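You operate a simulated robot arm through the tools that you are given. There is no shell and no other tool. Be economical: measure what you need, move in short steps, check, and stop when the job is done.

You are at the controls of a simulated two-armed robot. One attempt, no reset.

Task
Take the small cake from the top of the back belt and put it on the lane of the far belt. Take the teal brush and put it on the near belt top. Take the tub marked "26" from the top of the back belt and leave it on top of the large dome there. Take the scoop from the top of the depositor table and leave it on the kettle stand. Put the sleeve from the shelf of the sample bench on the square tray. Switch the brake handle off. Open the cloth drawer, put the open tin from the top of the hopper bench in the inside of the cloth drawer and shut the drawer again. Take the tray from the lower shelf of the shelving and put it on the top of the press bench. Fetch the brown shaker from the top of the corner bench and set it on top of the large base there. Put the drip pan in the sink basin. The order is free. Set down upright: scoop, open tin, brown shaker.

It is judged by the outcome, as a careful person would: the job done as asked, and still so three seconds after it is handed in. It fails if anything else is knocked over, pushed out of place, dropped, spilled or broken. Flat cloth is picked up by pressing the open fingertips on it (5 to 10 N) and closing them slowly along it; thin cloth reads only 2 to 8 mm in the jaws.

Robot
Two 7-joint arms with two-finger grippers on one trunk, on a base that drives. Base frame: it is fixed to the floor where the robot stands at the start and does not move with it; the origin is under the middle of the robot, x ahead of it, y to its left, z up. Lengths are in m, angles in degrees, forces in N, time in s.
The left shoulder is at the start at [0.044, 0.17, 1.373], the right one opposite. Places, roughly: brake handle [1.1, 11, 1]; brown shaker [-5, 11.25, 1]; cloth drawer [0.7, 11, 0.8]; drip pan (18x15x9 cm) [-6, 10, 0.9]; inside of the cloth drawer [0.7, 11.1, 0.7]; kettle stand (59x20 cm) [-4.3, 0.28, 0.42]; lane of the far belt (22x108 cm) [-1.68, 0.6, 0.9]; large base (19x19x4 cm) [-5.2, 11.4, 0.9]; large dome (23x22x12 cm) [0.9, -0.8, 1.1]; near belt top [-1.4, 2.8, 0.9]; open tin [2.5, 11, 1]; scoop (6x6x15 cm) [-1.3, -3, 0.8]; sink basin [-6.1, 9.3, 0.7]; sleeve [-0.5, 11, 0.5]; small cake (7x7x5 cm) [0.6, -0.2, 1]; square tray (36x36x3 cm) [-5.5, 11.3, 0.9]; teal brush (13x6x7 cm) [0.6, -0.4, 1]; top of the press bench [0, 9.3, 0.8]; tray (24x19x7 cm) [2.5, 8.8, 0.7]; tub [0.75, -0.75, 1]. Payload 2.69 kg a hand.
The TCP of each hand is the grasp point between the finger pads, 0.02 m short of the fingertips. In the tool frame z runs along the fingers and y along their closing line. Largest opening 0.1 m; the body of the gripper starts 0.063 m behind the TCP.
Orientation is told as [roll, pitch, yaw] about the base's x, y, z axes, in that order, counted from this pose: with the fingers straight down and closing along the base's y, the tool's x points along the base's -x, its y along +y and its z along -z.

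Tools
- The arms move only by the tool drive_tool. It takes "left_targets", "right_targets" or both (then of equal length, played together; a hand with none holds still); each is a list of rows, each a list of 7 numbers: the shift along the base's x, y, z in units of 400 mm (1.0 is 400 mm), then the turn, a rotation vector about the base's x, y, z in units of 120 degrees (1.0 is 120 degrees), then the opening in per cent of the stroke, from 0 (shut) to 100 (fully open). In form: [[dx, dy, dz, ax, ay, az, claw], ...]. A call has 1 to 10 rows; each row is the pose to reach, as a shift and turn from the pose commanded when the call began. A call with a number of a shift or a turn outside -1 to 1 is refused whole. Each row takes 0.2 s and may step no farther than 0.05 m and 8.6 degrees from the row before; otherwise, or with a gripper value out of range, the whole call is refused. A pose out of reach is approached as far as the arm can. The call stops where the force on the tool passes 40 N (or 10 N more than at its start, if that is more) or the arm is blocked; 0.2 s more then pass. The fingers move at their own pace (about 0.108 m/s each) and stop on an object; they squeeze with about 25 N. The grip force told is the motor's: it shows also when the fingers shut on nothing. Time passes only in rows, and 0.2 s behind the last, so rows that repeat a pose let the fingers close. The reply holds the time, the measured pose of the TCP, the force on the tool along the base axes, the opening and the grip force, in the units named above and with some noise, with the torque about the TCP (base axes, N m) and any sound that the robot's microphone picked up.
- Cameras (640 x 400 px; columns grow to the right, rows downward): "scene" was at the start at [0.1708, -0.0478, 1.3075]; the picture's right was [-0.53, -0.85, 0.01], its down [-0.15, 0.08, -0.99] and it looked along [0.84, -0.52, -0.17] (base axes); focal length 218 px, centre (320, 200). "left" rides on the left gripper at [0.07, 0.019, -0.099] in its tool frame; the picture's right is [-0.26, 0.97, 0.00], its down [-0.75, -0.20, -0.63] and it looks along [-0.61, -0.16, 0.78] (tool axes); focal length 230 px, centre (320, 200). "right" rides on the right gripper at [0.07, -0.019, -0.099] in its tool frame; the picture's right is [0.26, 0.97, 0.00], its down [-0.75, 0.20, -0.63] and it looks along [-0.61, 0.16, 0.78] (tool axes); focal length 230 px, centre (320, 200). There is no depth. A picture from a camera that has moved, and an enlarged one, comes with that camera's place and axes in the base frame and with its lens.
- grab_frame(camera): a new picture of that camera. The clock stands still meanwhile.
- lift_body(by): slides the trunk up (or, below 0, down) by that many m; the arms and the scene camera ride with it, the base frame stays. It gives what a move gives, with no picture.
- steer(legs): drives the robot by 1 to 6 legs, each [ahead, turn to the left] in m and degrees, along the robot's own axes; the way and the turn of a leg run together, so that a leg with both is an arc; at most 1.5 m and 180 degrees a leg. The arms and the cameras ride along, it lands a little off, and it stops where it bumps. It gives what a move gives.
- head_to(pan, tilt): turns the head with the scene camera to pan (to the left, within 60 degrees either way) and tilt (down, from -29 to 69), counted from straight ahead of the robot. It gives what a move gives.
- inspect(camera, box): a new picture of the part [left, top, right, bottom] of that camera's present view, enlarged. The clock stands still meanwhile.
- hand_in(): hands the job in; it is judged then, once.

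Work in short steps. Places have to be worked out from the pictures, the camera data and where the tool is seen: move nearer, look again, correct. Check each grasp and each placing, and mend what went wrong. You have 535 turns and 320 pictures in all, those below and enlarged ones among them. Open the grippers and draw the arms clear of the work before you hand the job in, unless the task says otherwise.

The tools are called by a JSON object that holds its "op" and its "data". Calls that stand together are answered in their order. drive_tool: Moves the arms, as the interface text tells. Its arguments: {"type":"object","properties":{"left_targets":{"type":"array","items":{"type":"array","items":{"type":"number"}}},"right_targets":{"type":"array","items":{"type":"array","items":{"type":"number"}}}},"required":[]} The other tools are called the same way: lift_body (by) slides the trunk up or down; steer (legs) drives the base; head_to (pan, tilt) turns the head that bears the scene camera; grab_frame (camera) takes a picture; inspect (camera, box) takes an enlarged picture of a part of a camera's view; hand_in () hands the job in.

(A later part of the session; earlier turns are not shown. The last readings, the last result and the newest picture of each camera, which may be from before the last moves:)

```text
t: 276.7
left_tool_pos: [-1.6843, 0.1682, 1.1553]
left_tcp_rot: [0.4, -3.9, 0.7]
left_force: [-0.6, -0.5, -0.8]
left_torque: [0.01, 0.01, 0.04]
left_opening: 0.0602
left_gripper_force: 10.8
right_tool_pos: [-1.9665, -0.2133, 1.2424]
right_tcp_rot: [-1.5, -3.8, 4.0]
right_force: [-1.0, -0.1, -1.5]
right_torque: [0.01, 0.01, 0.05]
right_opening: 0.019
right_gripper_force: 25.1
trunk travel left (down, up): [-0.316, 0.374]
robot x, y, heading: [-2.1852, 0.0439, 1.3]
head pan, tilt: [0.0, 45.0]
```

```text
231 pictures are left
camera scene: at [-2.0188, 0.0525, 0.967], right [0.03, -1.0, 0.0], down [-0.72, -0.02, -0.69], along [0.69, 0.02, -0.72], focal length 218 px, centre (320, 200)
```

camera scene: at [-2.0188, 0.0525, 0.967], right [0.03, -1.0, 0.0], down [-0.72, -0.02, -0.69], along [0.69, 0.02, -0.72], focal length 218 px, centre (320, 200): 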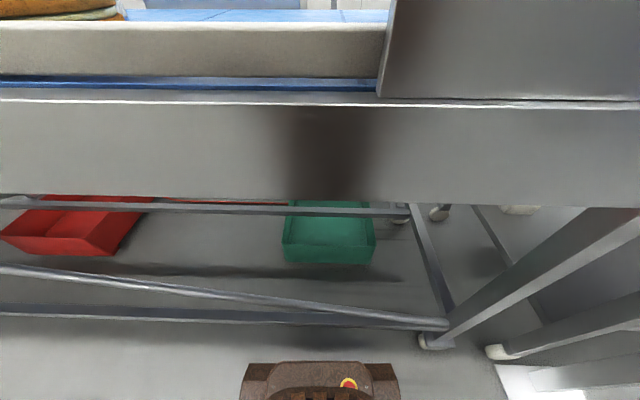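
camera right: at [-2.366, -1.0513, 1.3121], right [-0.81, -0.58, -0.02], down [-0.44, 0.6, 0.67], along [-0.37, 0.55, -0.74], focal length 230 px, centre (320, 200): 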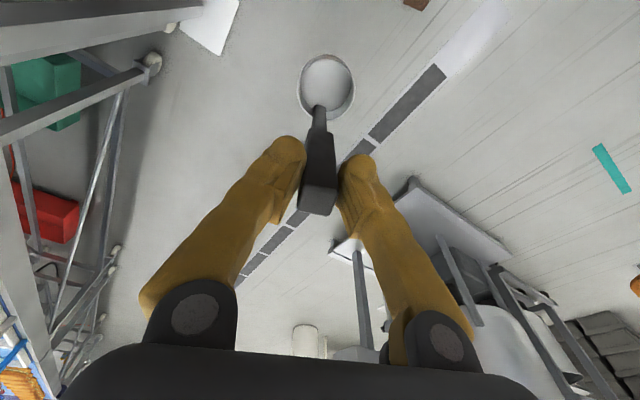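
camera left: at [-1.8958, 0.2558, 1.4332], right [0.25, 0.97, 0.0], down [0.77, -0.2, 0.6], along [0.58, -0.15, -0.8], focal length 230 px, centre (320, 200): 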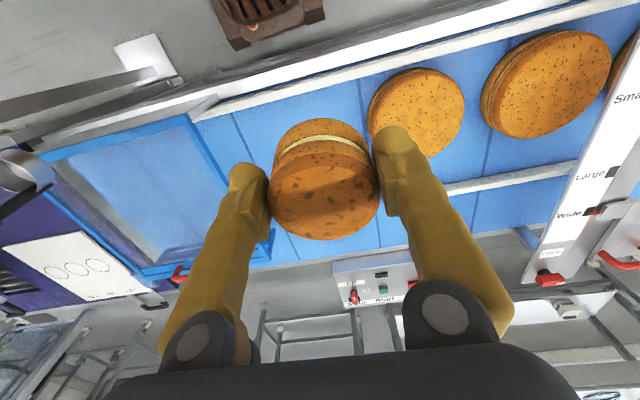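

Lower another 0.14 and check with the left camera.

{"op": "drive_tool", "data": {"left_targets": [[0, 0, 0, 0, 0.03, 0, 50], [0, 0, 0, 0, 0.03, 0, 50]]}}

{"op": "lift_body", "data": {"by": -0.13}}

{"op": "grab_frame", "data": {"camera": "left"}}

```text
t: 277.3
left_tool_pos: [-1.6828, 0.1686, 1.1558]
left_tcp_rot: [0.3, -0.2, 0.7]
left_force: [-0.4, -0.5, -0.9]
left_torque: [0.01, -0.02, 0.04]
left_opening: 0.0606
left_gripper_force: 10.8
right_tool_pos: [-1.9688, -0.2146, 1.2417]
right_tcp_rot: [-1.4, -3.7, 4.1]
right_force: [-0.7, -0.6, -2.1]
right_torque: [0.07, -0.02, -0.01]
right_opening: 0.0191
right_gripper_force: 24.6
trunk travel left (down, up): [-0.316, 0.374]
robot x, y, heading: [-2.1876, 0.0482, 1.7]
head pan, tilt: [0.0, 45.0]
```

```text
t: 278.9
left_tool_pos: [-1.6842, 0.1687, 1.0269]
left_tcp_rot: [0.4, -0.4, 0.7]
left_force: [-0.4, 0.3, -0.3]
left_torque: [0.02, -0.01, -0.02]
left_opening: 0.0605
left_gripper_force: 11.0
right_tool_pos: [-1.9689, -0.2122, 1.1136]
right_tcp_rot: [-1.4, -3.9, 4.0]
right_force: [0.6, 1.0, -1.5]
right_torque: [0.03, 0.03, -0.03]
right_opening: 0.0192
right_gripper_force: 24.9
trunk travel left (down, up): [-0.186, 0.504]
robot x, y, heading: [-2.1859, 0.0471, 1.7]
head pan, tilt: [0.0, 45.0]
```

```text
230 pictures are left
camera left: at [-1.7544, 0.1855, 1.1241], right [0.25, 0.97, 0.01], down [0.75, -0.2, 0.63], along [0.61, -0.15, -0.78], focal length 230 px, centre (320, 200)
```

left: 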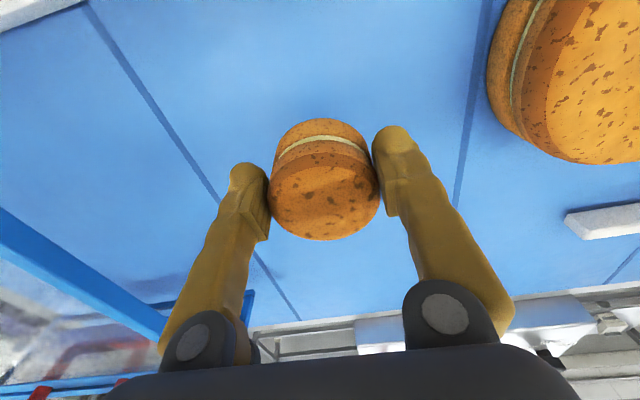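

Clear spot. Lower 8 cm more, then touch down by the arm.

{"op": "lift_body", "data": {"by": -0.08}}

{"op": "drive_tool", "data": {"left_targets": [[0, 0, -0.02, 0, 0, 0, 50], [0, 0, -0.035, 0, 0, 0, 50], [0, 0, -0.045, 0, 0, 0, 50]]}}

```text
t: 280.1
left_tool_pos: [-1.6841, 0.1685, 0.9461]
left_tcp_rot: [0.4, -0.3, 0.7]
left_force: [-0.3, -1.2, -1.2]
left_torque: [0.0, 0.02, 0.0]
left_opening: 0.0606
left_gripper_force: 10.9
right_tool_pos: [-1.9686, -0.2129, 1.0332]
right_tcp_rot: [-1.4, -4.1, 4.0]
right_force: [-0.6, -0.2, -0.5]
right_torque: [-0.02, 0.01, -0.02]
right_opening: 0.019
right_gripper_force: 25.2
trunk travel left (down, up): [-0.106, 0.584]
robot x, y, heading: [-2.1902, 0.0464, 1.7]
head pan, tilt: [0.0, 45.0]
```

```text
t: 280.9
left_tool_pos: [-1.6846, 0.168, 0.9284]
left_tcp_rot: [0.4, -0.6, 0.6]
left_force: [-0.2, 1.5, 13.0]
left_torque: [-0.14, -0.12, 0.08]
left_opening: 0.0611
left_gripper_force: 10.8
right_tool_pos: [-1.9693, -0.214, 1.033]
right_tcp_rot: [-1.4, -4.1, 4.0]
right_force: [0.2, -0.5, -1.2]
right_torque: [0.01, 0.03, 0.0]
right_opening: 0.0192
right_gripper_force: 24.5
trunk travel left (down, up): [-0.106, 0.584]
robot x, y, heading: [-2.1857, 0.0467, 1.5]
head pan, tilt: [0.0, 45.0]
```

Touched down (13 N). Release, rise by arm and trunk.

{"op": "drive_tool", "data": {"left_targets": [[0, 0, 0.005, 0, 0, 0, 80], [0, 0, 0.005, 0, 0, 0, 85], [0, 0, 0.005, 0, 0, 0, 85], [0, 0, 0.1, 0, 0, 0, 85], [0, 0, 0.2, 0, 0, 0, 85]]}}

{"op": "lift_body", "data": {"by": 0.2}}

{"op": "grab_frame", "data": {"camera": "left"}}

```text
t: 282.1
left_tool_pos: [-1.6825, 0.1671, 1.0088]
left_tcp_rot: [0.5, -0.4, 0.6]
left_force: [-0.2, -0.2, 0.5]
left_torque: [-0.03, -0.02, 0.02]
left_opening: 0.0853
left_gripper_force: 0.0
right_tool_pos: [-1.9678, -0.2141, 1.0339]
right_tcp_rot: [-1.4, -3.9, 4.0]
right_force: [-0.1, 0.0, -1.6]
right_torque: [0.03, 0.0, 0.02]
right_opening: 0.0189
right_gripper_force: 24.8
trunk travel left (down, up): [-0.106, 0.584]
robot x, y, heading: [-2.1891, 0.0482, 1.6]
head pan, tilt: [0.0, 45.0]
```

```text
t: 284.2
left_tool_pos: [-1.682, 0.1662, 1.2079]
left_tcp_rot: [0.4, -0.2, 0.7]
left_force: [-0.4, 1.1, 0.1]
left_torque: [0.05, 0.04, 0.0]
left_opening: 0.0848
left_gripper_force: 0.1
right_tool_pos: [-1.9688, -0.2135, 1.2319]
right_tcp_rot: [-1.3, -3.9, 3.9]
right_force: [0.1, 0.3, -0.4]
right_torque: [-0.02, 0.02, 0.02]
right_opening: 0.019
right_gripper_force: 24.8
trunk travel left (down, up): [-0.306, 0.384]
robot x, y, heading: [-2.1885, 0.0519, 1.5]
head pan, tilt: [0.0, 45.0]
```

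```text
229 pictures are left
camera left: at [-1.7526, 0.1843, 1.3067], right [0.25, 0.97, 0.01], down [0.75, -0.2, 0.63], along [0.61, -0.15, -0.78], focal length 230 px, centre (320, 200)
```

left: 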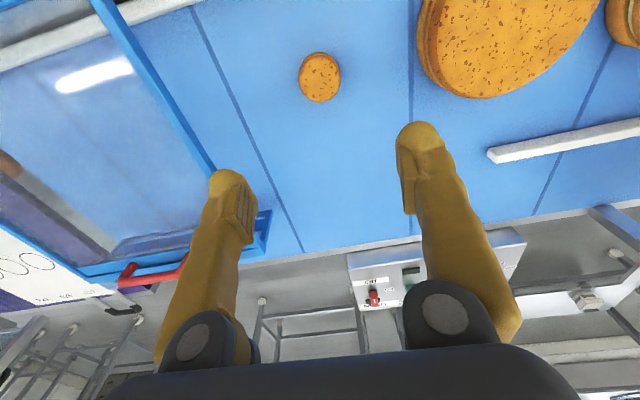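

Cake is placed well. Now back out 0.5 m and turn toward the kettle (west).

{"op": "steer", "data": {"legs": [[-0.5, 0]]}}

{"op": "drive_tool", "data": {"left_targets": [[0, 0.03, 0, 0, 0, 0, 85], [-0.1, 0.07, 0, 0, 0, 0, 85], [-0.2, 0.1, 0.02, 0, 0, 0, 85], [-0.2, 0.1, 0.02, 0, 0, 0, 85], [-0.2, 0.1, 0.02, 0, 0, 0, 85]], "right_targets": [[0.1, 0, 0, 0, 0.01, 0, 3], [0.2, 0, 0, 0, 0.02, 0, 3], [0.3, 0, 0, 0, 0.03, 0, 3], [0.4, 0, 0, 0, 0.03, 0, 3], [0.4, 0, 0, 0, 0.03, 0, 3]]}}

{"op": "steer", "data": {"legs": [[0, 15], [0, 15], [0, 15], [0, 15], [0, 15], [0, 15]]}}

{"op": "head_to", "data": {"pan": 45, "tilt": 25}}

{"op": "grab_frame", "data": {"camera": "scene"}}

```text
t: 287.1
left_tool_pos: [-2.1791, 0.1529, 1.2085]
left_tcp_rot: [0.3, -0.3, 0.3]
left_force: [-0.3, 0.2, 0.6]
left_torque: [0.0, -0.02, 0.02]
left_opening: 0.0849
left_gripper_force: 0.1
right_tool_pos: [-2.4668, -0.2258, 1.2328]
right_tcp_rot: [-1.4, -3.9, 3.7]
right_force: [-0.8, -0.3, -1.3]
right_torque: [0.0, -0.03, 0.02]
right_opening: 0.0191
right_gripper_force: 24.7
trunk travel left (down, up): [-0.306, 0.384]
robot x, y, heading: [-2.6823, 0.0365, 1.1]
head pan, tilt: [0.0, 45.0]
```

```text
t: 288.3
left_tool_pos: [-2.2776, 0.1911, 1.2219]
left_tcp_rot: [0.5, -0.9, 0.5]
left_force: [1.4, 0.5, 0.6]
left_torque: [0.04, -0.02, 0.0]
left_opening: 0.085
left_gripper_force: 0.2
right_tool_pos: [-2.3241, -0.2263, 1.235]
right_tcp_rot: [-1.4, -1.2, 3.7]
right_force: [0.0, 0.2, -2.0]
right_torque: [0.02, 0.0, -0.01]
right_opening: 0.0191
right_gripper_force: 24.9
trunk travel left (down, up): [-0.306, 0.384]
robot x, y, heading: [-2.6813, 0.03, 1.2]
head pan, tilt: [0.0, 45.0]
```

```text
t: 294.2
left_tool_pos: [-2.8398, 0.4402, 1.22]
left_tcp_rot: [0.5, -0.7, 90.5]
left_force: [-0.2, 0.0, -0.3]
left_torque: [0.0, -0.05, 0.0]
left_opening: 0.085
left_gripper_force: 0.1
right_tool_pos: [-2.4229, 0.3951, 1.2352]
right_tcp_rot: [-1.3, -1.3, 93.9]
right_force: [0.7, 0.3, -1.8]
right_torque: [0.02, 0.0, 0.01]
right_opening: 0.0191
right_gripper_force: 25.1
trunk travel left (down, up): [-0.306, 0.384]
robot x, y, heading: [-2.6791, 0.0365, 91.0]
head pan, tilt: [0.0, 45.0]
```

```text
t: 295.3
left_tool_pos: [-2.8398, 0.4284, 1.2024]
left_tcp_rot: [0.4, 2.2, 90.5]
left_force: [0.1, -0.4, -0.3]
left_torque: [-0.01, 0.0, 0.0]
left_opening: 0.0852
left_gripper_force: 0.1
right_tool_pos: [-2.4229, 0.3821, 1.2258]
right_tcp_rot: [-1.3, 0.7, 93.9]
right_force: [-0.7, -0.8, -1.7]
right_torque: [0.04, 0.04, 0.02]
right_opening: 0.0188
right_gripper_force: 24.5
trunk travel left (down, up): [-0.306, 0.384]
robot x, y, heading: [-2.6778, 0.0332, 91.3]
head pan, tilt: [45.0, 25.0]
```

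```text
228 pictures are left
camera scene: at [-2.7461, 0.1868, 0.9878], right [0.69, 0.72, -0.01], down [0.31, -0.31, -0.9], along [-0.65, 0.62, -0.43], focal length 218 px, centre (320, 200)
```

scene: 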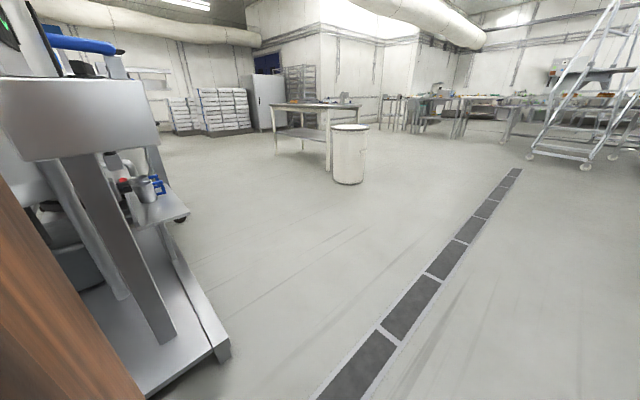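

The kettle stand appears at the left (small shelf with a jug). Zoom in.

{"op": "inspect", "data": {"camera": "scene", "box": [60, 130, 260, 300]}}

```text
2.35 times, centred on (160, 215) of scene
camera zoom: at [-2.7461, 0.1868, 0.9878], right [0.69, 0.72, -0.01], down [0.31, -0.31, -0.9], along [-0.65, 0.62, -0.43], focal length 513 px, centre (696, 165)
```

zoom: 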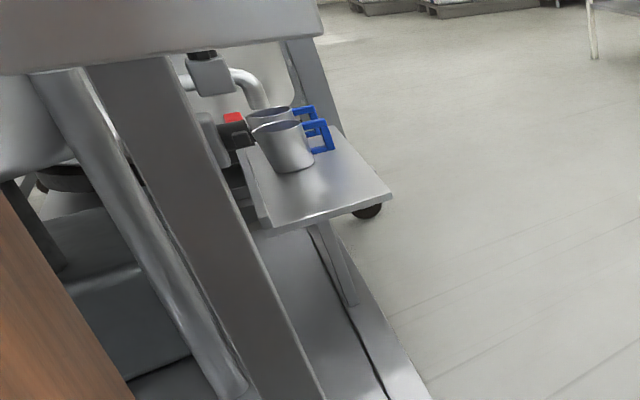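

Shelf: x −4.59…−4.0, y 0.16…0.385, z≈0.42; its near end is free around [-4.09,0.29]. I'll approach from the north: drive north 0.95 m first.

{"op": "steer", "data": {"legs": [[0.95, 0]]}}

{"op": "steer", "data": {"legs": [[0, 15], [0, 15], [0, 15], [0, 15], [0, 15], [0, 13]]}}

{"op": "steer", "data": {"legs": [[1.25, 0]]}}

```text
t: 300.3
left_tool_pos: [-2.8473, 1.3877, 1.204]
left_tcp_rot: [0.5, 2.2, 89.6]
left_force: [-0.5, -0.8, 0.5]
left_torque: [-0.02, -0.02, -0.02]
left_opening: 0.0849
left_gripper_force: 0.0
right_tool_pos: [-2.4305, 1.3326, 1.2249]
right_tcp_rot: [-1.2, 0.7, 92.9]
right_force: [0.3, -0.8, -1.5]
right_torque: [-0.02, 0.0, 0.0]
right_opening: 0.019
right_gripper_force: 24.3
trunk travel left (down, up): [-0.306, 0.384]
robot x, y, heading: [-2.6914, 0.9917, 90.4]
head pan, tilt: [45.0, 25.0]
```

```text
t: 301.1
left_tool_pos: [-2.866, 1.3383, 1.1758]
left_tcp_rot: [-0.2, 7.7, 92.3]
left_force: [0.9, 0.5, -0.9]
left_torque: [-0.05, 0.06, -0.02]
left_opening: 0.0851
left_gripper_force: 0.0
right_tool_pos: [-2.4461, 1.3049, 1.2101]
right_tcp_rot: [-0.7, 4.2, 96.4]
right_force: [0.4, 1.3, -1.6]
right_torque: [-0.02, 0.01, 0.01]
right_opening: 0.0192
right_gripper_force: 24.8
trunk travel left (down, up): [-0.306, 0.384]
robot x, y, heading: [-2.6924, 0.9884, 93.3]
head pan, tilt: [45.0, 25.0]
stopped in leg 1: the robot was blocked; the commanded pose is now the measured one
```

```text
t: 307.4
left_tool_pos: [-2.9384, 2.5807, 1.1771]
left_tcp_rot: [-0.3, 7.7, 92.2]
left_force: [0.7, -0.6, 0.3]
left_torque: [-0.02, -0.02, 0.02]
left_opening: 0.085
left_gripper_force: 0.1
right_tool_pos: [-2.5182, 2.5475, 1.2098]
right_tcp_rot: [-0.7, 4.3, 96.3]
right_force: [0.2, 0.8, -1.9]
right_torque: [0.04, -0.04, 0.02]
right_opening: 0.0188
right_gripper_force: 24.5
trunk travel left (down, up): [-0.306, 0.384]
robot x, y, heading: [-2.761, 2.2339, 93.4]
head pan, tilt: [45.0, 25.0]
```

A turn was refused, so it drove north instead; harmless. Turn now (checking).

{"op": "steer", "data": {"legs": [[0, 20], [0, 20], [0, 20], [0, 20], [0, 20], [0, 20]]}}

```text
t: 314.4
left_tool_pos: [-2.9618, 1.9183, 1.1767]
left_tcp_rot: [-0.2, 7.6, -148.2]
left_force: [0.0, 0.9, 0.1]
left_torque: [0.0, 0.01, 0.02]
left_opening: 0.0854
left_gripper_force: 0.0
right_tool_pos: [-3.1412, 2.3004, 1.2132]
right_tcp_rot: [-0.9, 3.8, -144.0]
right_force: [0.3, -0.8, -1.5]
right_torque: [-0.02, 0.0, 0.0]
right_opening: 0.019
right_gripper_force: 24.9
trunk travel left (down, up): [-0.306, 0.384]
robot x, y, heading: [-2.7657, 2.2413, -147.2]
head pan, tilt: [45.0, 25.0]
```

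Heading 213°. Drive 1.38 m to about [-3.92,1.49].

{"op": "steer", "data": {"legs": [[1.38, 0]]}}

{"op": "steer", "data": {"legs": [[0, 20], [0, 20], [0, 18]]}}

{"op": "head_to", "data": {"pan": 0, "tilt": 35}}

{"op": "grab_frame", "data": {"camera": "scene"}}

```text
t: 321.3
left_tool_pos: [-4.1218, 1.1886, 1.1664]
left_tcp_rot: [-0.1, 10.0, -149.1]
left_force: [0.4, 0.1, 0.0]
left_torque: [0.02, -0.03, 0.01]
left_opening: 0.0849
left_gripper_force: 0.1
right_tool_pos: [-4.2955, 1.573, 1.2061]
right_tcp_rot: [-0.8, 5.7, -145.0]
right_force: [-0.3, -1.0, -1.1]
right_torque: [-0.01, 0.02, 0.02]
right_opening: 0.0193
right_gripper_force: 25.0
trunk travel left (down, up): [-0.306, 0.384]
robot x, y, heading: [-3.9301, 1.5049, -148.1]
head pan, tilt: [45.0, 25.0]
```

```text
t: 325.0
left_tool_pos: [-3.7651, 1.1905, 1.1661]
left_tcp_rot: [-0.2, 9.9, -90.6]
left_force: [-0.6, 0.1, -0.5]
left_torque: [-0.04, 0.0, 0.0]
left_opening: 0.0849
left_gripper_force: 0.0
right_tool_pos: [-4.1832, 1.245, 1.2085]
right_tcp_rot: [-0.9, 5.2, -86.5]
right_force: [0.5, -0.1, -1.4]
right_torque: [-0.01, -0.01, 0.01]
right_opening: 0.0188
right_gripper_force: 24.3
trunk travel left (down, up): [-0.306, 0.384]
robot x, y, heading: [-3.9304, 1.4993, -89.4]
head pan, tilt: [45.0, 25.0]
```

```text
t: 326.1
left_tool_pos: [-3.7642, 1.2046, 1.1566]
left_tcp_rot: [-0.1, 12.1, -90.4]
left_force: [-0.1, 0.1, 0.9]
left_torque: [-0.04, -0.03, -0.02]
left_opening: 0.0848
left_gripper_force: 0.1
right_tool_pos: [-4.1838, 1.258, 1.2018]
right_tcp_rot: [-1.0, 6.9, -86.5]
right_force: [0.1, -0.2, -1.0]
right_torque: [-0.02, -0.03, -0.03]
right_opening: 0.019
right_gripper_force: 24.9
trunk travel left (down, up): [-0.306, 0.384]
robot x, y, heading: [-3.9317, 1.5004, -89.5]
head pan, tilt: [0.0, 35.0]
```

```text
226 pictures are left
camera scene: at [-3.9325, 1.3268, 0.9717], right [-1.0, -0.01, 0.0], down [0.0, 0.59, -0.81], along [0.01, -0.81, -0.59], focal length 218 px, centre (320, 200)
```

scene: 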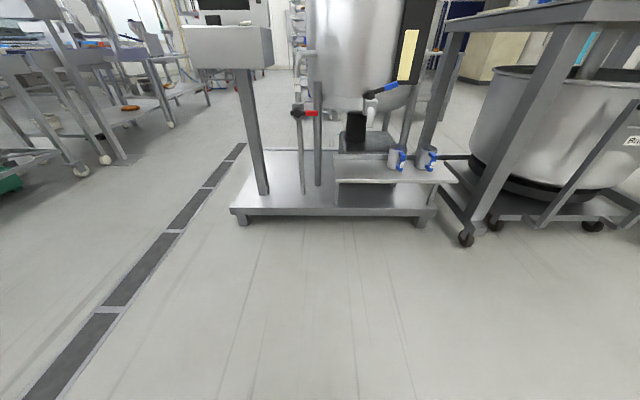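

Shelf is in view with two cups at its west end; free at east end near [-4.08,0.34]. Zoom to check the valve above it.

{"op": "inspect", "data": {"camera": "scene", "box": [280, 60, 480, 220]}}

```text
2.50 times, centred on (380, 140) of scene
camera zoom: at [-3.9325, 1.3268, 0.9717], right [-1.0, -0.01, 0.0], down [0.0, 0.59, -0.81], along [0.01, -0.81, -0.59], focal length 545 px, centre (170, 350)
```

zoom: 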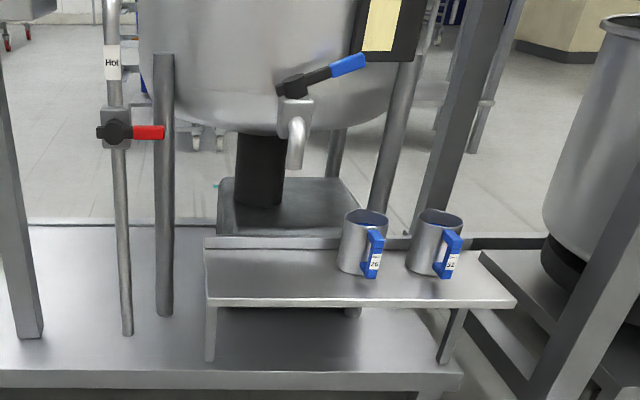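

Target spot on the shelf's east end ≈[-4.075,0.343]. Level the hands and set the right one on that line.

{"op": "drive_tool", "data": {"left_targets": [[0, 0, 0.02, -0.03, 0, 0, 85], [0, 0, 0.04, -0.06, 0, 0, 85], [0, 0, 0.06, -0.1, 0, 0, 85], [0, 0, 0.06, -0.1, 0, 0, 85], [0, 0, 0.06, -0.1, 0, 0, 85], [0, 0, 0.06, -0.1, 0, 0, 85]], "right_targets": [[0.07, -0.1, 0, -0.015, -0.003, -0.007, 3], [0.14, -0.2, 0, -0.03, -0.006, -0.014, 3], [0.2, -0.3, 0, -0.045, -0.008, -0.02, 3], [0.272, -0.4, 0, -0.0575, -0.011, -0.03, 3], [0.272, -0.445, 0, -0.0575, -0.011, -0.03, 3], [0.272, -0.445, 0, -0.0575, -0.011, -0.03, 3]]}}

{"op": "steer", "data": {"legs": [[0.68, 0]]}}

{"op": "head_to", "data": {"pan": -10, "tilt": 50}}

{"op": "grab_frame", "data": {"camera": "scene"}}

{"op": "grab_frame", "data": {"camera": "right"}}

```text
t: 327.5
left_tool_pos: [-3.7636, 1.2076, 1.1917]
left_tcp_rot: [0.0, -2.7, -90.5]
left_force: [-0.7, 0.1, 0.1]
left_torque: [0.04, 0.0, -0.04]
left_opening: 0.0849
left_gripper_force: 0.0
right_tool_pos: [-4.0746, 1.0856, 1.2131]
right_tcp_rot: [0.1, -2.6, -89.9]
right_force: [-0.3, -0.4, -1.0]
right_torque: [-0.01, 0.01, -0.02]
right_opening: 0.0191
right_gripper_force: 24.6
trunk travel left (down, up): [-0.306, 0.384]
robot x, y, heading: [-3.9305, 1.4994, -89.6]
head pan, tilt: [0.0, 35.0]
```

```text
t: 331.2
left_tool_pos: [-3.7652, 0.5371, 1.1931]
left_tcp_rot: [0.0, -2.5, -91.1]
left_force: [-0.5, -0.9, -0.7]
left_torque: [-0.01, -0.02, 0.0]
left_opening: 0.0848
left_gripper_force: 0.0
right_tool_pos: [-4.0784, 0.4184, 1.2122]
right_tcp_rot: [0.1, -2.7, -90.7]
right_force: [0.2, -0.3, -0.8]
right_torque: [0.02, 0.01, 0.02]
right_opening: 0.0188
right_gripper_force: 25.0
trunk travel left (down, up): [-0.306, 0.384]
robot x, y, heading: [-3.9317, 0.8299, -89.9]
head pan, tilt: [0.0, 35.0]
```

```text
t: 332.0
left_tool_pos: [-3.7654, 0.5506, 1.1855]
left_tcp_rot: [0.0, -0.8, -91.1]
left_force: [-0.1, -0.1, -0.3]
left_torque: [0.02, -0.01, -0.02]
left_opening: 0.085
left_gripper_force: 0.0
right_tool_pos: [-4.0788, 0.4385, 1.2197]
right_tcp_rot: [0.2, -3.6, -90.6]
right_force: [0.2, -0.2, -1.8]
right_torque: [0.02, -0.01, 0.02]
right_opening: 0.019
right_gripper_force: 25.1
trunk travel left (down, up): [-0.306, 0.384]
robot x, y, heading: [-3.9312, 0.8316, -90.1]
head pan, tilt: [-10.0, 50.0]
```

```text
224 pictures are left
camera scene: at [-3.9463, 0.6697, 0.9501], right [-0.98, 0.18, 0.0], down [0.14, 0.76, -0.63], along [-0.11, -0.62, -0.78], focal length 218 px, centre (320, 200)
```

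scene: 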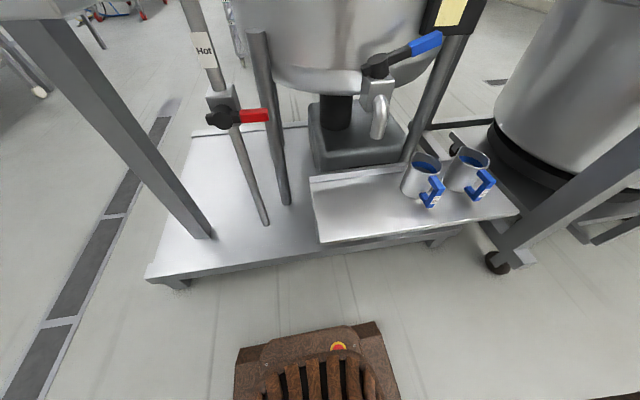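

```text
223 pictures are left
camera right: at [-4.0959, 0.5146, 1.3136], right [0.97, 0.25, -0.01], down [0.19, -0.71, 0.68], along [0.16, -0.66, -0.74], focal length 230 px, centre (320, 200)
```

right: 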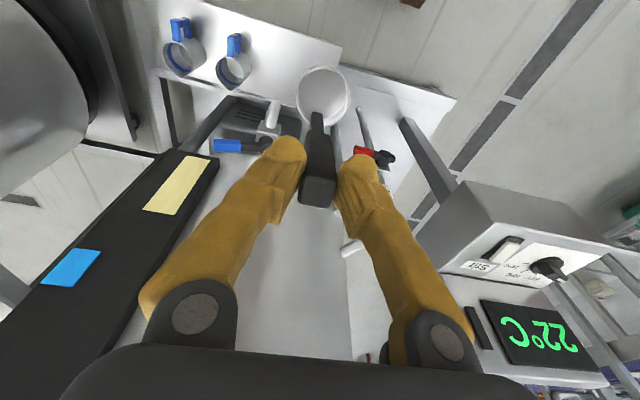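

Shelf top z≈0.398, its NE corner at [-4.0,0.373]; spout at [-4.17,0.24]. I test low reach: lower the trunk fully.

{"op": "lift_body", "data": {"by": -0.3}}

{"op": "drive_tool", "data": {"right_targets": [[0.02, 0, -0.1, -0.01, 0, 0, 3], [0.04, 0, -0.2, -0.02, 0, 0, 3], [0.05, 0, -0.3, -0.03, 0, 0, 3], [0.05, 0, -0.4, -0.03, 0, 0, 3], [0.05, 0, -0.45, -0.03, 0, 0, 3], [0.05, 0, -0.45, -0.03, 0, 0, 3]]}}

```text
t: 335.0
left_tool_pos: [-3.7658, 0.5534, 0.8897]
left_tcp_rot: [0.0, -1.4, -91.1]
left_force: [-0.4, -0.1, -1.0]
left_torque: [0.04, 0.02, 0.03]
left_opening: 0.0851
left_gripper_force: 0.1
right_tool_pos: [-4.0779, 0.4369, 0.9191]
right_tcp_rot: [0.1, -3.6, -90.6]
right_force: [0.0, -1.1, -1.0]
right_torque: [0.02, -0.01, -0.01]
right_opening: 0.0188
right_gripper_force: 24.9
trunk travel left (down, up): [-0.006, 0.684]
robot x, y, heading: [-3.9358, 0.831, -90.2]
head pan, tilt: [-10.0, 50.0]
```

```text
t: 336.4
left_tool_pos: [-3.7659, 0.5522, 0.8889]
left_tcp_rot: [0.0, -1.5, -91.0]
left_force: [-0.1, 0.3, 0.1]
left_torque: [0.01, 0.01, -0.05]
left_opening: 0.0851
left_gripper_force: 0.0
right_tool_pos: [-4.0576, 0.4362, 0.7388]
right_tcp_rot: [0.1, -7.2, -90.6]
right_force: [0.9, -1.1, -0.5]
right_torque: [0.02, 0.01, 0.0]
right_opening: 0.0189
right_gripper_force: 25.0
trunk travel left (down, up): [-0.006, 0.684]
robot x, y, heading: [-3.9361, 0.8304, -90.3]
head pan, tilt: [-10.0, 50.0]
```

Arm goes lower fine. Continue down another 0.15 m (still in front of the shelf) and level the tool.

{"op": "drive_tool", "data": {"right_targets": [[0, 0, -0.1, 0.02, 0, 0, 3], [0, 0.02, -0.2, 0.04, 0, 0, 3], [0, 0.02, -0.3, 0.06, 0, 0, 3], [0, 0.02, -0.37, 0.06, 0, 0, 3], [0, 0.02, -0.37, 0.06, 0, 0, 3]]}}

```text
t: 337.6
left_tool_pos: [-3.7656, 0.5537, 0.8884]
left_tcp_rot: [-0.1, -1.4, -91.1]
left_force: [0.5, -0.3, 0.6]
left_torque: [0.02, -0.04, -0.02]
left_opening: 0.0849
left_gripper_force: 0.1
right_tool_pos: [-4.0577, 0.4463, 0.5907]
right_tcp_rot: [0.1, 0.0, -90.6]
right_force: [0.3, 0.3, -1.0]
right_torque: [0.03, -0.01, 0.05]
right_opening: 0.0187
right_gripper_force: 25.1
trunk travel left (down, up): [-0.006, 0.684]
robot x, y, heading: [-3.9314, 0.8335, -90.2]
head pan, tilt: [-10.0, 50.0]
```

Good. Now try extending forward over the shelf at this height (scoop bottom ~8 cm above shelf).

{"op": "drive_tool", "data": {"right_targets": [[0, -0.1, 0, 0, 0, 0, 3], [0, -0.2, 0, 0, 0, 0, 3], [0, -0.3, 0, 0, 0, 0, 3], [0, -0.37, 0, 0, 0, 0, 3], [0, -0.37, 0, 0, 0, 0, 3]]}}

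{"op": "grab_frame", "data": {"camera": "scene"}}

```text
t: 338.8
left_tool_pos: [-3.7653, 0.5525, 0.888]
left_tcp_rot: [0.0, -1.4, -91.1]
left_force: [0.5, -0.5, -1.5]
left_torque: [0.05, -0.03, -0.01]
left_opening: 0.0852
left_gripper_force: 0.1
right_tool_pos: [-4.0582, 0.2983, 0.5896]
right_tcp_rot: [0.1, 0.0, -90.7]
right_force: [-0.7, -1.0, -2.1]
right_torque: [0.02, -0.03, 0.0]
right_opening: 0.0192
right_gripper_force: 25.1
trunk travel left (down, up): [-0.006, 0.684]
robot x, y, heading: [-3.9281, 0.8302, -90.2]
head pan, tilt: [-10.0, 50.0]
```

```text
222 pictures are left
camera scene: at [-3.9463, 0.675, 0.6501], right [-0.98, 0.18, 0.0], down [0.14, 0.77, -0.63], along [-0.11, -0.62, -0.78], focal length 218 px, centre (320, 200)
```

scene: 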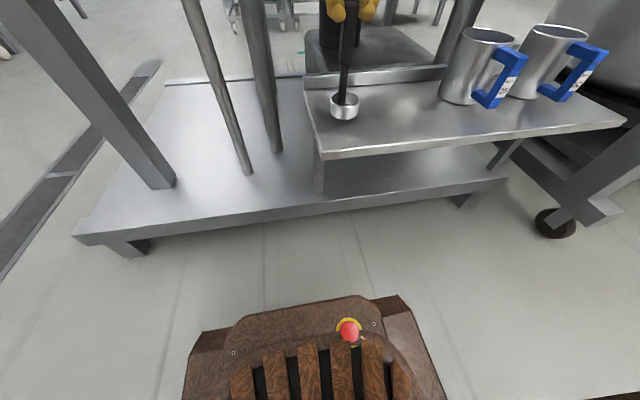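

Reach is fine; the scoop hangs over the shelf. Lower by 6.5 cm, then slowly.

{"op": "drive_tool", "data": {"right_targets": [[0, 0, -0.08, 0, 0, 0, 3], [0, 0, -0.155, 0, 0, 0, 3], [0, 0, -0.165, 0, 0, 0, 3]]}}

{"op": "grab_frame", "data": {"camera": "scene"}}

```text
t: 339.6
left_tool_pos: [-3.7656, 0.5541, 0.8888]
left_tcp_rot: [0.0, -1.5, -91.0]
left_force: [-0.1, -0.1, -0.2]
left_torque: [-0.03, 0.01, -0.02]
left_opening: 0.0851
left_gripper_force: 0.1
right_tool_pos: [-4.0568, 0.2981, 0.5234]
right_tcp_rot: [0.1, -0.2, -90.7]
right_force: [0.2, -2.7, 21.9]
right_torque: [-0.27, -0.02, 0.0]
right_opening: 0.0191
right_gripper_force: 24.9
trunk travel left (down, up): [-0.006, 0.684]
robot x, y, heading: [-3.9325, 0.83, -90.1]
head pan, tilt: [-10.0, 50.0]
```

```text
221 pictures are left
camera scene: at [-3.9461, 0.6759, 0.6505], right [-0.98, 0.18, 0.0], down [0.14, 0.76, -0.63], along [-0.11, -0.62, -0.78], focal length 218 px, centre (320, 200)
```

scene: 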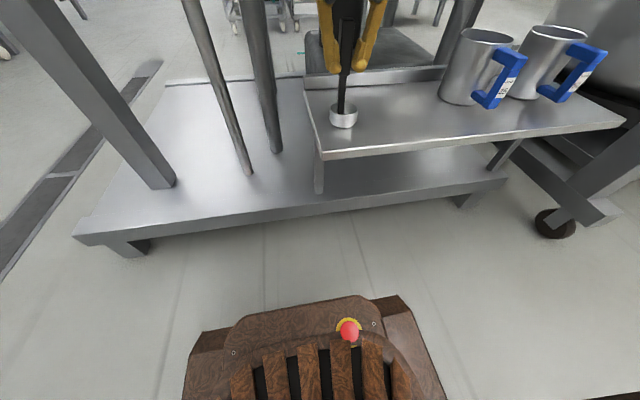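

Contact; the scoop stands on the shelf. Ease up slightly, open, and rise straight.

{"op": "drive_tool", "data": {"right_targets": [[0, 0, 0.008, 0, 0, 0, 3], [0, 0, 0.008, 0, 0, 0, 30], [0, 0, 0.008, 0, 0, 0, 50], [0, 0, 0.008, 0, 0, 0, 50]]}}

{"op": "drive_tool", "data": {"right_targets": [[0, 0, 0.08, 0, 0, 0, 50], [0, 0, 0.18, 0, 0, 0, 50], [0, 0, 0.28, 0, 0, 0, 50], [0, 0.1, 0.36, 0, 0, 0, 50], [0, 0.2, 0.45, 0, 0, 0, 50]]}}

{"op": "grab_frame", "data": {"camera": "scene"}}

```text
t: 340.6
left_tool_pos: [-3.7655, 0.5529, 0.8867]
left_tcp_rot: [0.1, -1.5, -91.1]
left_force: [0.2, -0.4, 0.2]
left_torque: [-0.03, 0.01, -0.01]
left_opening: 0.0848
left_gripper_force: 0.0
right_tool_pos: [-4.0571, 0.2972, 0.5269]
right_tcp_rot: [0.1, 0.1, -90.6]
right_force: [-0.6, -0.8, 0.5]
right_torque: [-0.01, 0.03, -0.01]
right_opening: 0.0501
right_gripper_force: 0.1
trunk travel left (down, up): [-0.006, 0.684]
robot x, y, heading: [-3.9286, 0.8308, -90.3]
head pan, tilt: [-10.0, 50.0]
```

```text
refused: row 4 steps farther than a row can; nothing moved
```

```text
220 pictures are left
camera scene: at [-3.9463, 0.6751, 0.6502], right [-0.98, 0.18, 0.0], down [0.14, 0.76, -0.63], along [-0.11, -0.62, -0.78], focal length 218 px, centre (320, 200)
```

scene: 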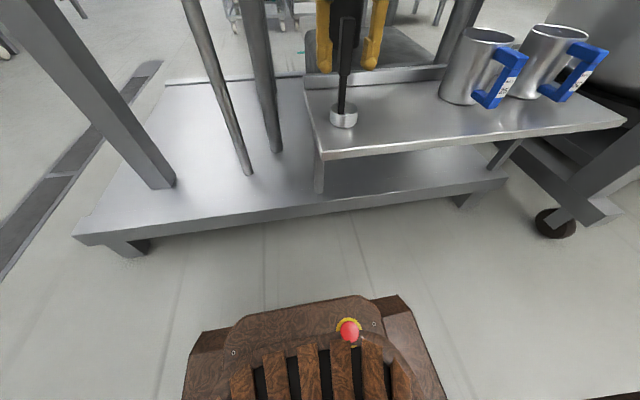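

Released and standing. Rise straight up now.

{"op": "drive_tool", "data": {"right_targets": [[0, 0, 0.1, 0, 0, 0, 50], [0, 0, 0.2, 0, 0, 0, 50], [0, 0, 0.3, 0, 0, 0, 50], [0, 0, 0.4, 0, 0, 0, 50], [0, 0.1, 0.45, 0, 0, 0, 50], [0, 0.2, 0.5, 0, 0, 0, 50], [0, 0.3, 0.5, 0, 0, 0, 50]]}}

{"op": "grab_frame", "data": {"camera": "scene"}}

```text
t: 342.2
left_tool_pos: [-3.7659, 0.552, 0.8884]
left_tcp_rot: [0.0, -1.3, -91.0]
left_force: [0.6, 0.5, -0.5]
left_torque: [0.0, -0.01, 0.0]
left_opening: 0.0848
left_gripper_force: 0.1
right_tool_pos: [-4.0579, 0.4161, 0.7284]
right_tcp_rot: [0.1, 0.0, -90.7]
right_force: [0.4, 0.0, 0.3]
right_torque: [-0.03, 0.0, -0.02]
right_opening: 0.0498
right_gripper_force: 0.0
trunk travel left (down, up): [-0.006, 0.684]
robot x, y, heading: [-3.9305, 0.829, -90.4]
head pan, tilt: [-10.0, 50.0]
```

```text
219 pictures are left
camera scene: at [-3.9462, 0.6751, 0.6502], right [-0.98, 0.18, 0.0], down [0.14, 0.76, -0.63], along [-0.11, -0.62, -0.78], focal length 218 px, centre (320, 200)
```

scene: 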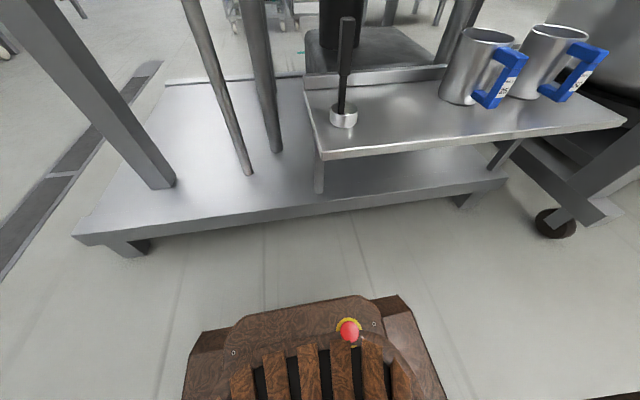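

Scoop is on the kettle stand, upright. Next the tub, going back round the south. Back off, and raise the trunk.

{"op": "steer", "data": {"legs": [[-0.5, 0]]}}

{"op": "lift_body", "data": {"by": 0.3}}

{"op": "drive_tool", "data": {"left_targets": [[0.02, -0.08, 0, 0, 0, 0, 85], [0.04, -0.16, 0, 0, 0, 0, 85], [0.06, -0.24, 0, 0, 0, 0, 85], [0.06, -0.3, 0, 0, 0, 0, 85], [0.06, -0.3, 0, 0, 0, 0, 85]], "right_targets": [[-0.05, 0, 0.1, 0, 0, 0, 80], [-0.1, 0, 0.2, 0, 0, 0, 80], [-0.16, 0, 0.3, 0, 0, 0, 80], [-0.2, 0, 0.38, 0, 0, 0, 80], [-0.2, 0, 0.38, 0, 0, 0, 80]]}}

{"op": "steer", "data": {"legs": [[0, 18], [0, 18], [0, 18], [0, 18], [0, 16]]}}

```text
t: 345.2
left_tool_pos: [-3.7648, 1.0643, 0.8887]
left_tcp_rot: [-0.1, -1.4, -90.6]
left_force: [0.2, 0.6, -1.1]
left_torque: [0.01, 0.02, 0.01]
left_opening: 0.0848
left_gripper_force: 0.1
right_tool_pos: [-4.0558, 0.925, 0.7278]
right_tcp_rot: [0.1, 0.0, -90.0]
right_force: [0.3, -0.4, -0.1]
right_torque: [-0.01, 0.02, -0.02]
right_opening: 0.0499
right_gripper_force: 0.0
trunk travel left (down, up): [-0.006, 0.684]
robot x, y, heading: [-3.9339, 1.3415, -89.5]
head pan, tilt: [-10.0, 50.0]
```

```text
t: 348.2
left_tool_pos: [-3.7633, 1.0729, 1.1821]
left_tcp_rot: [-0.1, 0.4, -90.5]
left_force: [-0.1, 0.4, 0.1]
left_torque: [-0.03, 0.01, 0.02]
left_opening: 0.0851
left_gripper_force: 0.1
right_tool_pos: [-4.0562, 0.9367, 1.0342]
right_tcp_rot: [0.2, -0.9, -90.1]
right_force: [1.0, 0.6, -0.1]
right_torque: [-0.03, 0.02, 0.0]
right_opening: 0.05
right_gripper_force: 0.0
trunk travel left (down, up): [-0.306, 0.384]
robot x, y, heading: [-3.9332, 1.342, -89.7]
head pan, tilt: [-10.0, 50.0]
```

```text
t: 349.4
left_tool_pos: [-3.7389, 0.9568, 1.1931]
left_tcp_rot: [0.1, -2.5, -90.6]
left_force: [0.5, -0.5, 0.4]
left_torque: [0.02, -0.02, 0.0]
left_opening: 0.085
left_gripper_force: 0.1
right_tool_pos: [-4.1351, 0.9327, 1.1784]
right_tcp_rot: [-0.1, 0.5, -90.0]
right_force: [0.7, -1.1, 0.9]
right_torque: [0.0, 0.02, 0.01]
right_opening: 0.0798
right_gripper_force: 0.1
trunk travel left (down, up): [-0.306, 0.384]
robot x, y, heading: [-3.9309, 1.3434, -89.6]
head pan, tilt: [-10.0, 50.0]
```

```text
t: 354.8
left_tool_pos: [-3.5426, 1.5201, 1.1926]
left_tcp_rot: [0.1, -2.2, -2.5]
left_force: [-0.6, -0.2, 0.1]
left_torque: [-0.02, -0.02, 0.02]
left_opening: 0.0851
left_gripper_force: 0.1
right_tool_pos: [-3.5297, 1.1239, 1.1797]
right_tcp_rot: [0.1, 0.4, -2.0]
right_force: [0.2, -0.1, 0.3]
right_torque: [-0.01, 0.01, 0.0]
right_opening: 0.0799
right_gripper_force: 0.0
trunk travel left (down, up): [-0.306, 0.384]
robot x, y, heading: [-3.934, 1.332, -1.7]
head pan, tilt: [-10.0, 50.0]
```

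Drive 1.2 m east to x≈-2.73.

{"op": "steer", "data": {"legs": [[1.2, 0]]}}

{"op": "steer", "data": {"legs": [[0, -18], [0, -18], [0, -18], [0, -18], [0, -16]]}}

```text
t: 355.6
left_tool_pos: [-3.5852, 1.5225, 1.1676]
left_tcp_rot: [0.1, 2.8, -2.7]
left_force: [-0.4, 0.2, 0.1]
left_torque: [0.07, -0.04, 0.02]
left_opening: 0.085
left_gripper_force: 0.0
right_tool_pos: [-3.5729, 1.1261, 1.1453]
right_tcp_rot: [0.0, 6.5, -1.9]
right_force: [-0.8, -0.5, -0.2]
right_torque: [0.01, -0.02, 0.0]
right_opening: 0.08
right_gripper_force: 0.1
trunk travel left (down, up): [-0.306, 0.384]
robot x, y, heading: [-3.9313, 1.3311, -1.5]
head pan, tilt: [-10.0, 50.0]
stopped in leg 1: the robot was blocked; the commanded pose is now the measured one
```

```text
t: 361.0
left_tool_pos: [-3.731, 0.9967, 1.1804]
left_tcp_rot: [0.1, 0.2, -91.0]
left_force: [-0.3, -0.5, 0.6]
left_torque: [0.01, 0.0, -0.02]
left_opening: 0.0848
left_gripper_force: 0.0
right_tool_pos: [-4.1286, 0.9721, 1.1605]
right_tcp_rot: [0.0, 3.9, -90.2]
right_force: [-0.1, 0.0, -0.2]
right_torque: [0.02, -0.03, -0.04]
right_opening: 0.0802
right_gripper_force: 0.0
trunk travel left (down, up): [-0.306, 0.384]
robot x, y, heading: [-3.9255, 1.3351, -89.9]
head pan, tilt: [-10.0, 50.0]
```

That drive was refused and it only turned back. Turn east again and retry.

{"op": "steer", "data": {"legs": [[0, 18], [0, 18], [0, 18], [0, 18], [0, 16]]}}

{"op": "steer", "data": {"legs": [[1.2, 0]]}}

```text
t: 366.5
left_tool_pos: [-3.5973, 1.5158, 1.1818]
left_tcp_rot: [0.0, -0.1, -3.3]
left_force: [-0.4, -0.3, 0.2]
left_torque: [0.01, 0.0, 0.02]
left_opening: 0.0854
left_gripper_force: 0.0
right_tool_pos: [-3.5871, 1.1173, 1.1605]
right_tcp_rot: [0.1, 3.9, -2.6]
right_force: [-0.3, -0.5, 0.8]
right_torque: [-0.01, -0.03, -0.01]
right_opening: 0.0801
right_gripper_force: 0.1
trunk travel left (down, up): [-0.306, 0.384]
robot x, y, heading: [-3.9262, 1.3315, -2.4]
head pan, tilt: [-10.0, 50.0]
```

```text
t: 372.6
left_tool_pos: [-2.3974, 1.4435, 1.1725]
left_tcp_rot: [0.2, 2.0, -4.7]
left_force: [-0.2, -1.0, -0.5]
left_torque: [0.02, 0.0, -0.01]
left_opening: 0.085
left_gripper_force: 0.0
right_tool_pos: [-2.3972, 1.0464, 1.1478]
right_tcp_rot: [-0.1, 6.3, -3.9]
right_force: [0.4, 0.1, -0.1]
right_torque: [-0.02, 0.01, 0.0]
right_opening: 0.0801
right_gripper_force: 0.1
trunk travel left (down, up): [-0.306, 0.384]
robot x, y, heading: [-2.7164, 1.2644, -3.6]
head pan, tilt: [-10.0, 50.0]
```

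{"op": "steer", "data": {"legs": [[0, -18], [0, -18], [0, -18], [0, -18], [0, -15]]}}

```text
t: 378.0
left_tool_pos: [-2.5235, 0.9706, 1.1762]
left_tcp_rot: [0.2, 1.6, -92.0]
left_force: [-0.9, 0.7, 0.6]
left_torque: [0.0, 0.0, 0.01]
left_opening: 0.0851
left_gripper_force: 0.1
right_tool_pos: [-2.9216, 0.9524, 1.1491]
right_tcp_rot: [-0.1, 6.2, -91.4]
right_force: [-0.1, 0.9, -0.4]
right_torque: [0.0, 0.04, 0.01]
right_opening: 0.0799
right_gripper_force: 0.1
trunk travel left (down, up): [-0.306, 0.384]
robot x, y, heading: [-2.71, 1.267, -90.9]
head pan, tilt: [-10.0, 50.0]
```

Facing south at x≈-2.71. Drive south in single legs.

{"op": "steer", "data": {"legs": [[1.4, 0]]}}

{"op": "steer", "data": {"legs": [[1.4, 0]]}}

{"op": "steer", "data": {"legs": [[1.3, 0]]}}

```text
t: 384.8
left_tool_pos: [-2.5468, -0.3786, 1.1669]
left_tcp_rot: [0.2, 3.4, -92.0]
left_force: [0.0, -0.4, 0.6]
left_torque: [0.03, 0.0, 0.03]
left_opening: 0.0851
left_gripper_force: 0.1
right_tool_pos: [-2.9443, -0.3991, 1.1391]
right_tcp_rot: [-0.2, 8.4, -91.3]
right_force: [0.5, -1.7, 0.1]
right_torque: [0.0, 0.02, -0.01]
right_opening: 0.0799
right_gripper_force: 0.0
trunk travel left (down, up): [-0.306, 0.384]
robot x, y, heading: [-2.7362, -0.0993, -90.8]
head pan, tilt: [-10.0, 50.0]
```

```text
t: 391.8
left_tool_pos: [-2.5997, -1.7778, 1.1618]
left_tcp_rot: [0.2, 5.3, -93.5]
left_force: [0.2, 0.4, 0.4]
left_torque: [0.01, 0.01, -0.01]
left_opening: 0.0849
left_gripper_force: 0.1
right_tool_pos: [-2.9972, -1.7848, 1.1309]
right_tcp_rot: [-0.2, 10.7, -92.9]
right_force: [0.5, 0.2, -0.2]
right_torque: [0.01, 0.03, -0.03]
right_opening: 0.08
right_gripper_force: 0.0
trunk travel left (down, up): [-0.306, 0.384]
robot x, y, heading: [-2.7812, -1.5067, -92.6]
head pan, tilt: [-10.0, 50.0]
```

```text
t: 398.4
left_tool_pos: [-2.6626, -3.069, 1.1543]
left_tcp_rot: [0.3, 7.2, -93.9]
left_force: [-0.7, -1.1, 0.3]
left_torque: [0.02, -0.03, 0.01]
left_opening: 0.0849
left_gripper_force: 0.1
right_tool_pos: [-3.0612, -3.0719, 1.1217]
right_tcp_rot: [-0.3, 12.9, -93.2]
right_force: [0.2, -0.5, 0.2]
right_torque: [0.01, 0.0, -0.02]
right_opening: 0.0802
right_gripper_force: 0.1
trunk travel left (down, up): [-0.306, 0.384]
robot x, y, heading: [-2.8442, -2.8104, -93.0]
head pan, tilt: [-10.0, 50.0]
```

Drive 0.65 more, then turn left to face east.

{"op": "steer", "data": {"legs": [[0.65, 0]]}}

{"op": "steer", "data": {"legs": [[0, 18], [0, 18], [0, 18], [0, 18], [0, 20]]}}

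```text
t: 402.0
left_tool_pos: [-2.693, -3.7021, 1.149]
left_tcp_rot: [0.3, 9.1, -93.7]
left_force: [0.3, -1.0, -0.3]
left_torque: [0.0, -0.01, -0.03]
left_opening: 0.0853
left_gripper_force: 0.2
right_tool_pos: [-3.0906, -3.7068, 1.1131]
right_tcp_rot: [-0.3, 15.2, -92.8]
right_force: [-0.3, 0.2, 0.3]
right_torque: [0.02, 0.03, -0.01]
right_opening: 0.0799
right_gripper_force: 0.1
trunk travel left (down, up): [-0.306, 0.384]
robot x, y, heading: [-2.8761, -3.4603, -92.7]
head pan, tilt: [-10.0, 50.0]
```

```text
t: 407.6
left_tool_pos: [-2.6537, -3.2696, 1.1506]
left_tcp_rot: [0.4, 8.6, -2.6]
left_force: [0.0, 0.2, -0.3]
left_torque: [0.03, 0.03, -0.02]
left_opening: 0.0849
left_gripper_force: 0.1
right_tool_pos: [-2.6411, -3.6684, 1.1145]
right_tcp_rot: [-0.5, 14.8, -1.8]
right_force: [-0.4, 0.7, 0.1]
right_torque: [0.01, -0.03, 0.0]
right_opening: 0.0801
right_gripper_force: 0.0
trunk travel left (down, up): [-0.306, 0.384]
robot x, y, heading: [-2.8768, -3.4632, -1.7]
head pan, tilt: [-10.0, 50.0]
```

With hands drawn in, driving goes smoothly. Drive east 1.4 + 0.38 m.

{"op": "steer", "data": {"legs": [[1.4, 0]]}}

{"op": "steer", "data": {"legs": [[0.38, 0]]}}

{"op": "steer", "data": {"legs": [[0, 20], [0, 20], [0, 20]]}}

{"op": "grab_frame", "data": {"camera": "scene"}}

```text
t: 414.4
left_tool_pos: [-1.297, -3.3081, 1.1457]
left_tcp_rot: [0.3, 10.2, -2.6]
left_force: [0.2, 0.0, 0.3]
left_torque: [0.03, -0.01, -0.01]
left_opening: 0.0852
left_gripper_force: 0.0
right_tool_pos: [-1.2846, -3.7085, 1.1084]
right_tcp_rot: [-0.3, 16.7, -1.7]
right_force: [0.6, 1.0, 0.1]
right_torque: [0.03, 0.01, 0.0]
right_opening: 0.0801
right_gripper_force: 0.0
trunk travel left (down, up): [-0.306, 0.384]
robot x, y, heading: [-1.5089, -3.4996, -1.8]
head pan, tilt: [-10.0, 50.0]
```

```text
t: 416.8
left_tool_pos: [-0.922, -3.3186, 1.1418]
left_tcp_rot: [0.4, 12.0, -2.3]
left_force: [1.2, -0.9, -0.7]
left_torque: [-0.03, 0.05, -0.03]
left_opening: 0.085
left_gripper_force: 0.0
right_tool_pos: [-0.9088, -3.7175, 1.1022]
right_tcp_rot: [-0.4, 18.9, -1.8]
right_force: [-0.3, 0.1, 0.7]
right_torque: [0.02, -0.01, -0.01]
right_opening: 0.08
right_gripper_force: 0.1
trunk travel left (down, up): [-0.306, 0.384]
robot x, y, heading: [-1.1144, -3.5148, -1.5]
head pan, tilt: [-10.0, 50.0]
```

```text
t: 420.6
left_tool_pos: [-1.1976, -3.263, 1.1442]
left_tcp_rot: [0.6, 11.3, 57.6]
left_force: [-1.0, 0.0, -0.5]
left_torque: [-0.02, 0.0, 0.0]
left_opening: 0.0847
left_gripper_force: 0.1
right_tool_pos: [-0.8441, -3.452, 1.1047]
right_tcp_rot: [-0.4, 18.4, 58.3]
right_force: [0.7, 0.0, -0.3]
right_torque: [0.02, 0.01, 0.0]
right_opening: 0.08
right_gripper_force: 0.0
trunk travel left (down, up): [-0.306, 0.384]
robot x, y, heading: [-1.1118, -3.5146, 58.3]
head pan, tilt: [-10.0, 50.0]
```

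```text
218 pictures are left
camera scene: at [-1.0162, -3.3819, 0.9501], right [0.75, -0.66, 0.0], down [-0.51, -0.58, -0.63], along [0.42, 0.47, -0.78], focal length 218 px, centre (320, 200)
```

scene: 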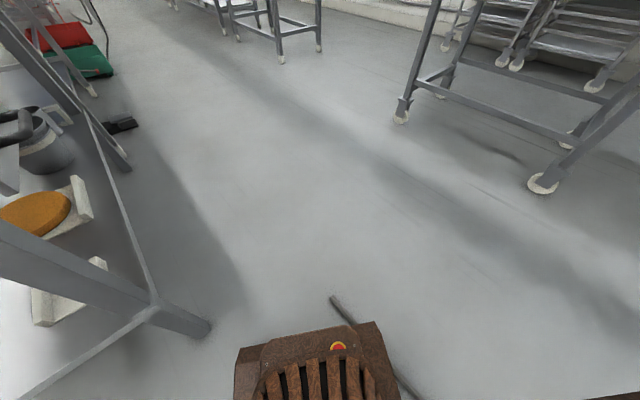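

Path is clear (leg 0.38 m left of it). Raise trunk 0.12 for elbow clearance and drive 0.85 m.

{"op": "lift_body", "data": {"by": 0.12}}

{"op": "steer", "data": {"legs": [[0.9, 0]]}}

```text
t: 422.1
left_tool_pos: [-1.2049, -3.2762, 1.2594]
left_tcp_rot: [0.6, 13.1, 57.8]
left_force: [0.5, -0.4, -0.3]
left_torque: [-0.04, 0.0, -0.02]
left_opening: 0.085
left_gripper_force: 0.0
right_tool_pos: [-0.8516, -3.4668, 1.2197]
right_tcp_rot: [-0.6, 20.4, 58.3]
right_force: [1.2, 0.3, 0.3]
right_torque: [0.0, 0.0, 0.0]
right_opening: 0.0802
right_gripper_force: 0.1
trunk travel left (down, up): [-0.426, 0.264]
robot x, y, heading: [-1.1085, -3.5129, 58.5]
head pan, tilt: [-10.0, 50.0]
```

```text
t: 426.8
left_tool_pos: [-0.7301, -2.5087, 1.2594]
left_tcp_rot: [0.6, 13.1, 57.3]
left_force: [-0.5, 0.2, -0.8]
left_torque: [-0.03, 0.01, -0.03]
left_opening: 0.085
left_gripper_force: 0.2
right_tool_pos: [-0.379, -2.7005, 1.2189]
right_tcp_rot: [-0.6, 20.5, 58.1]
right_force: [-0.1, 0.0, -0.3]
right_torque: [0.0, 0.0, 0.02]
right_opening: 0.0801
right_gripper_force: 0.1
trunk travel left (down, up): [-0.426, 0.264]
robot x, y, heading: [-0.6378, -2.7491, 58.3]
head pan, tilt: [-10.0, 50.0]
```

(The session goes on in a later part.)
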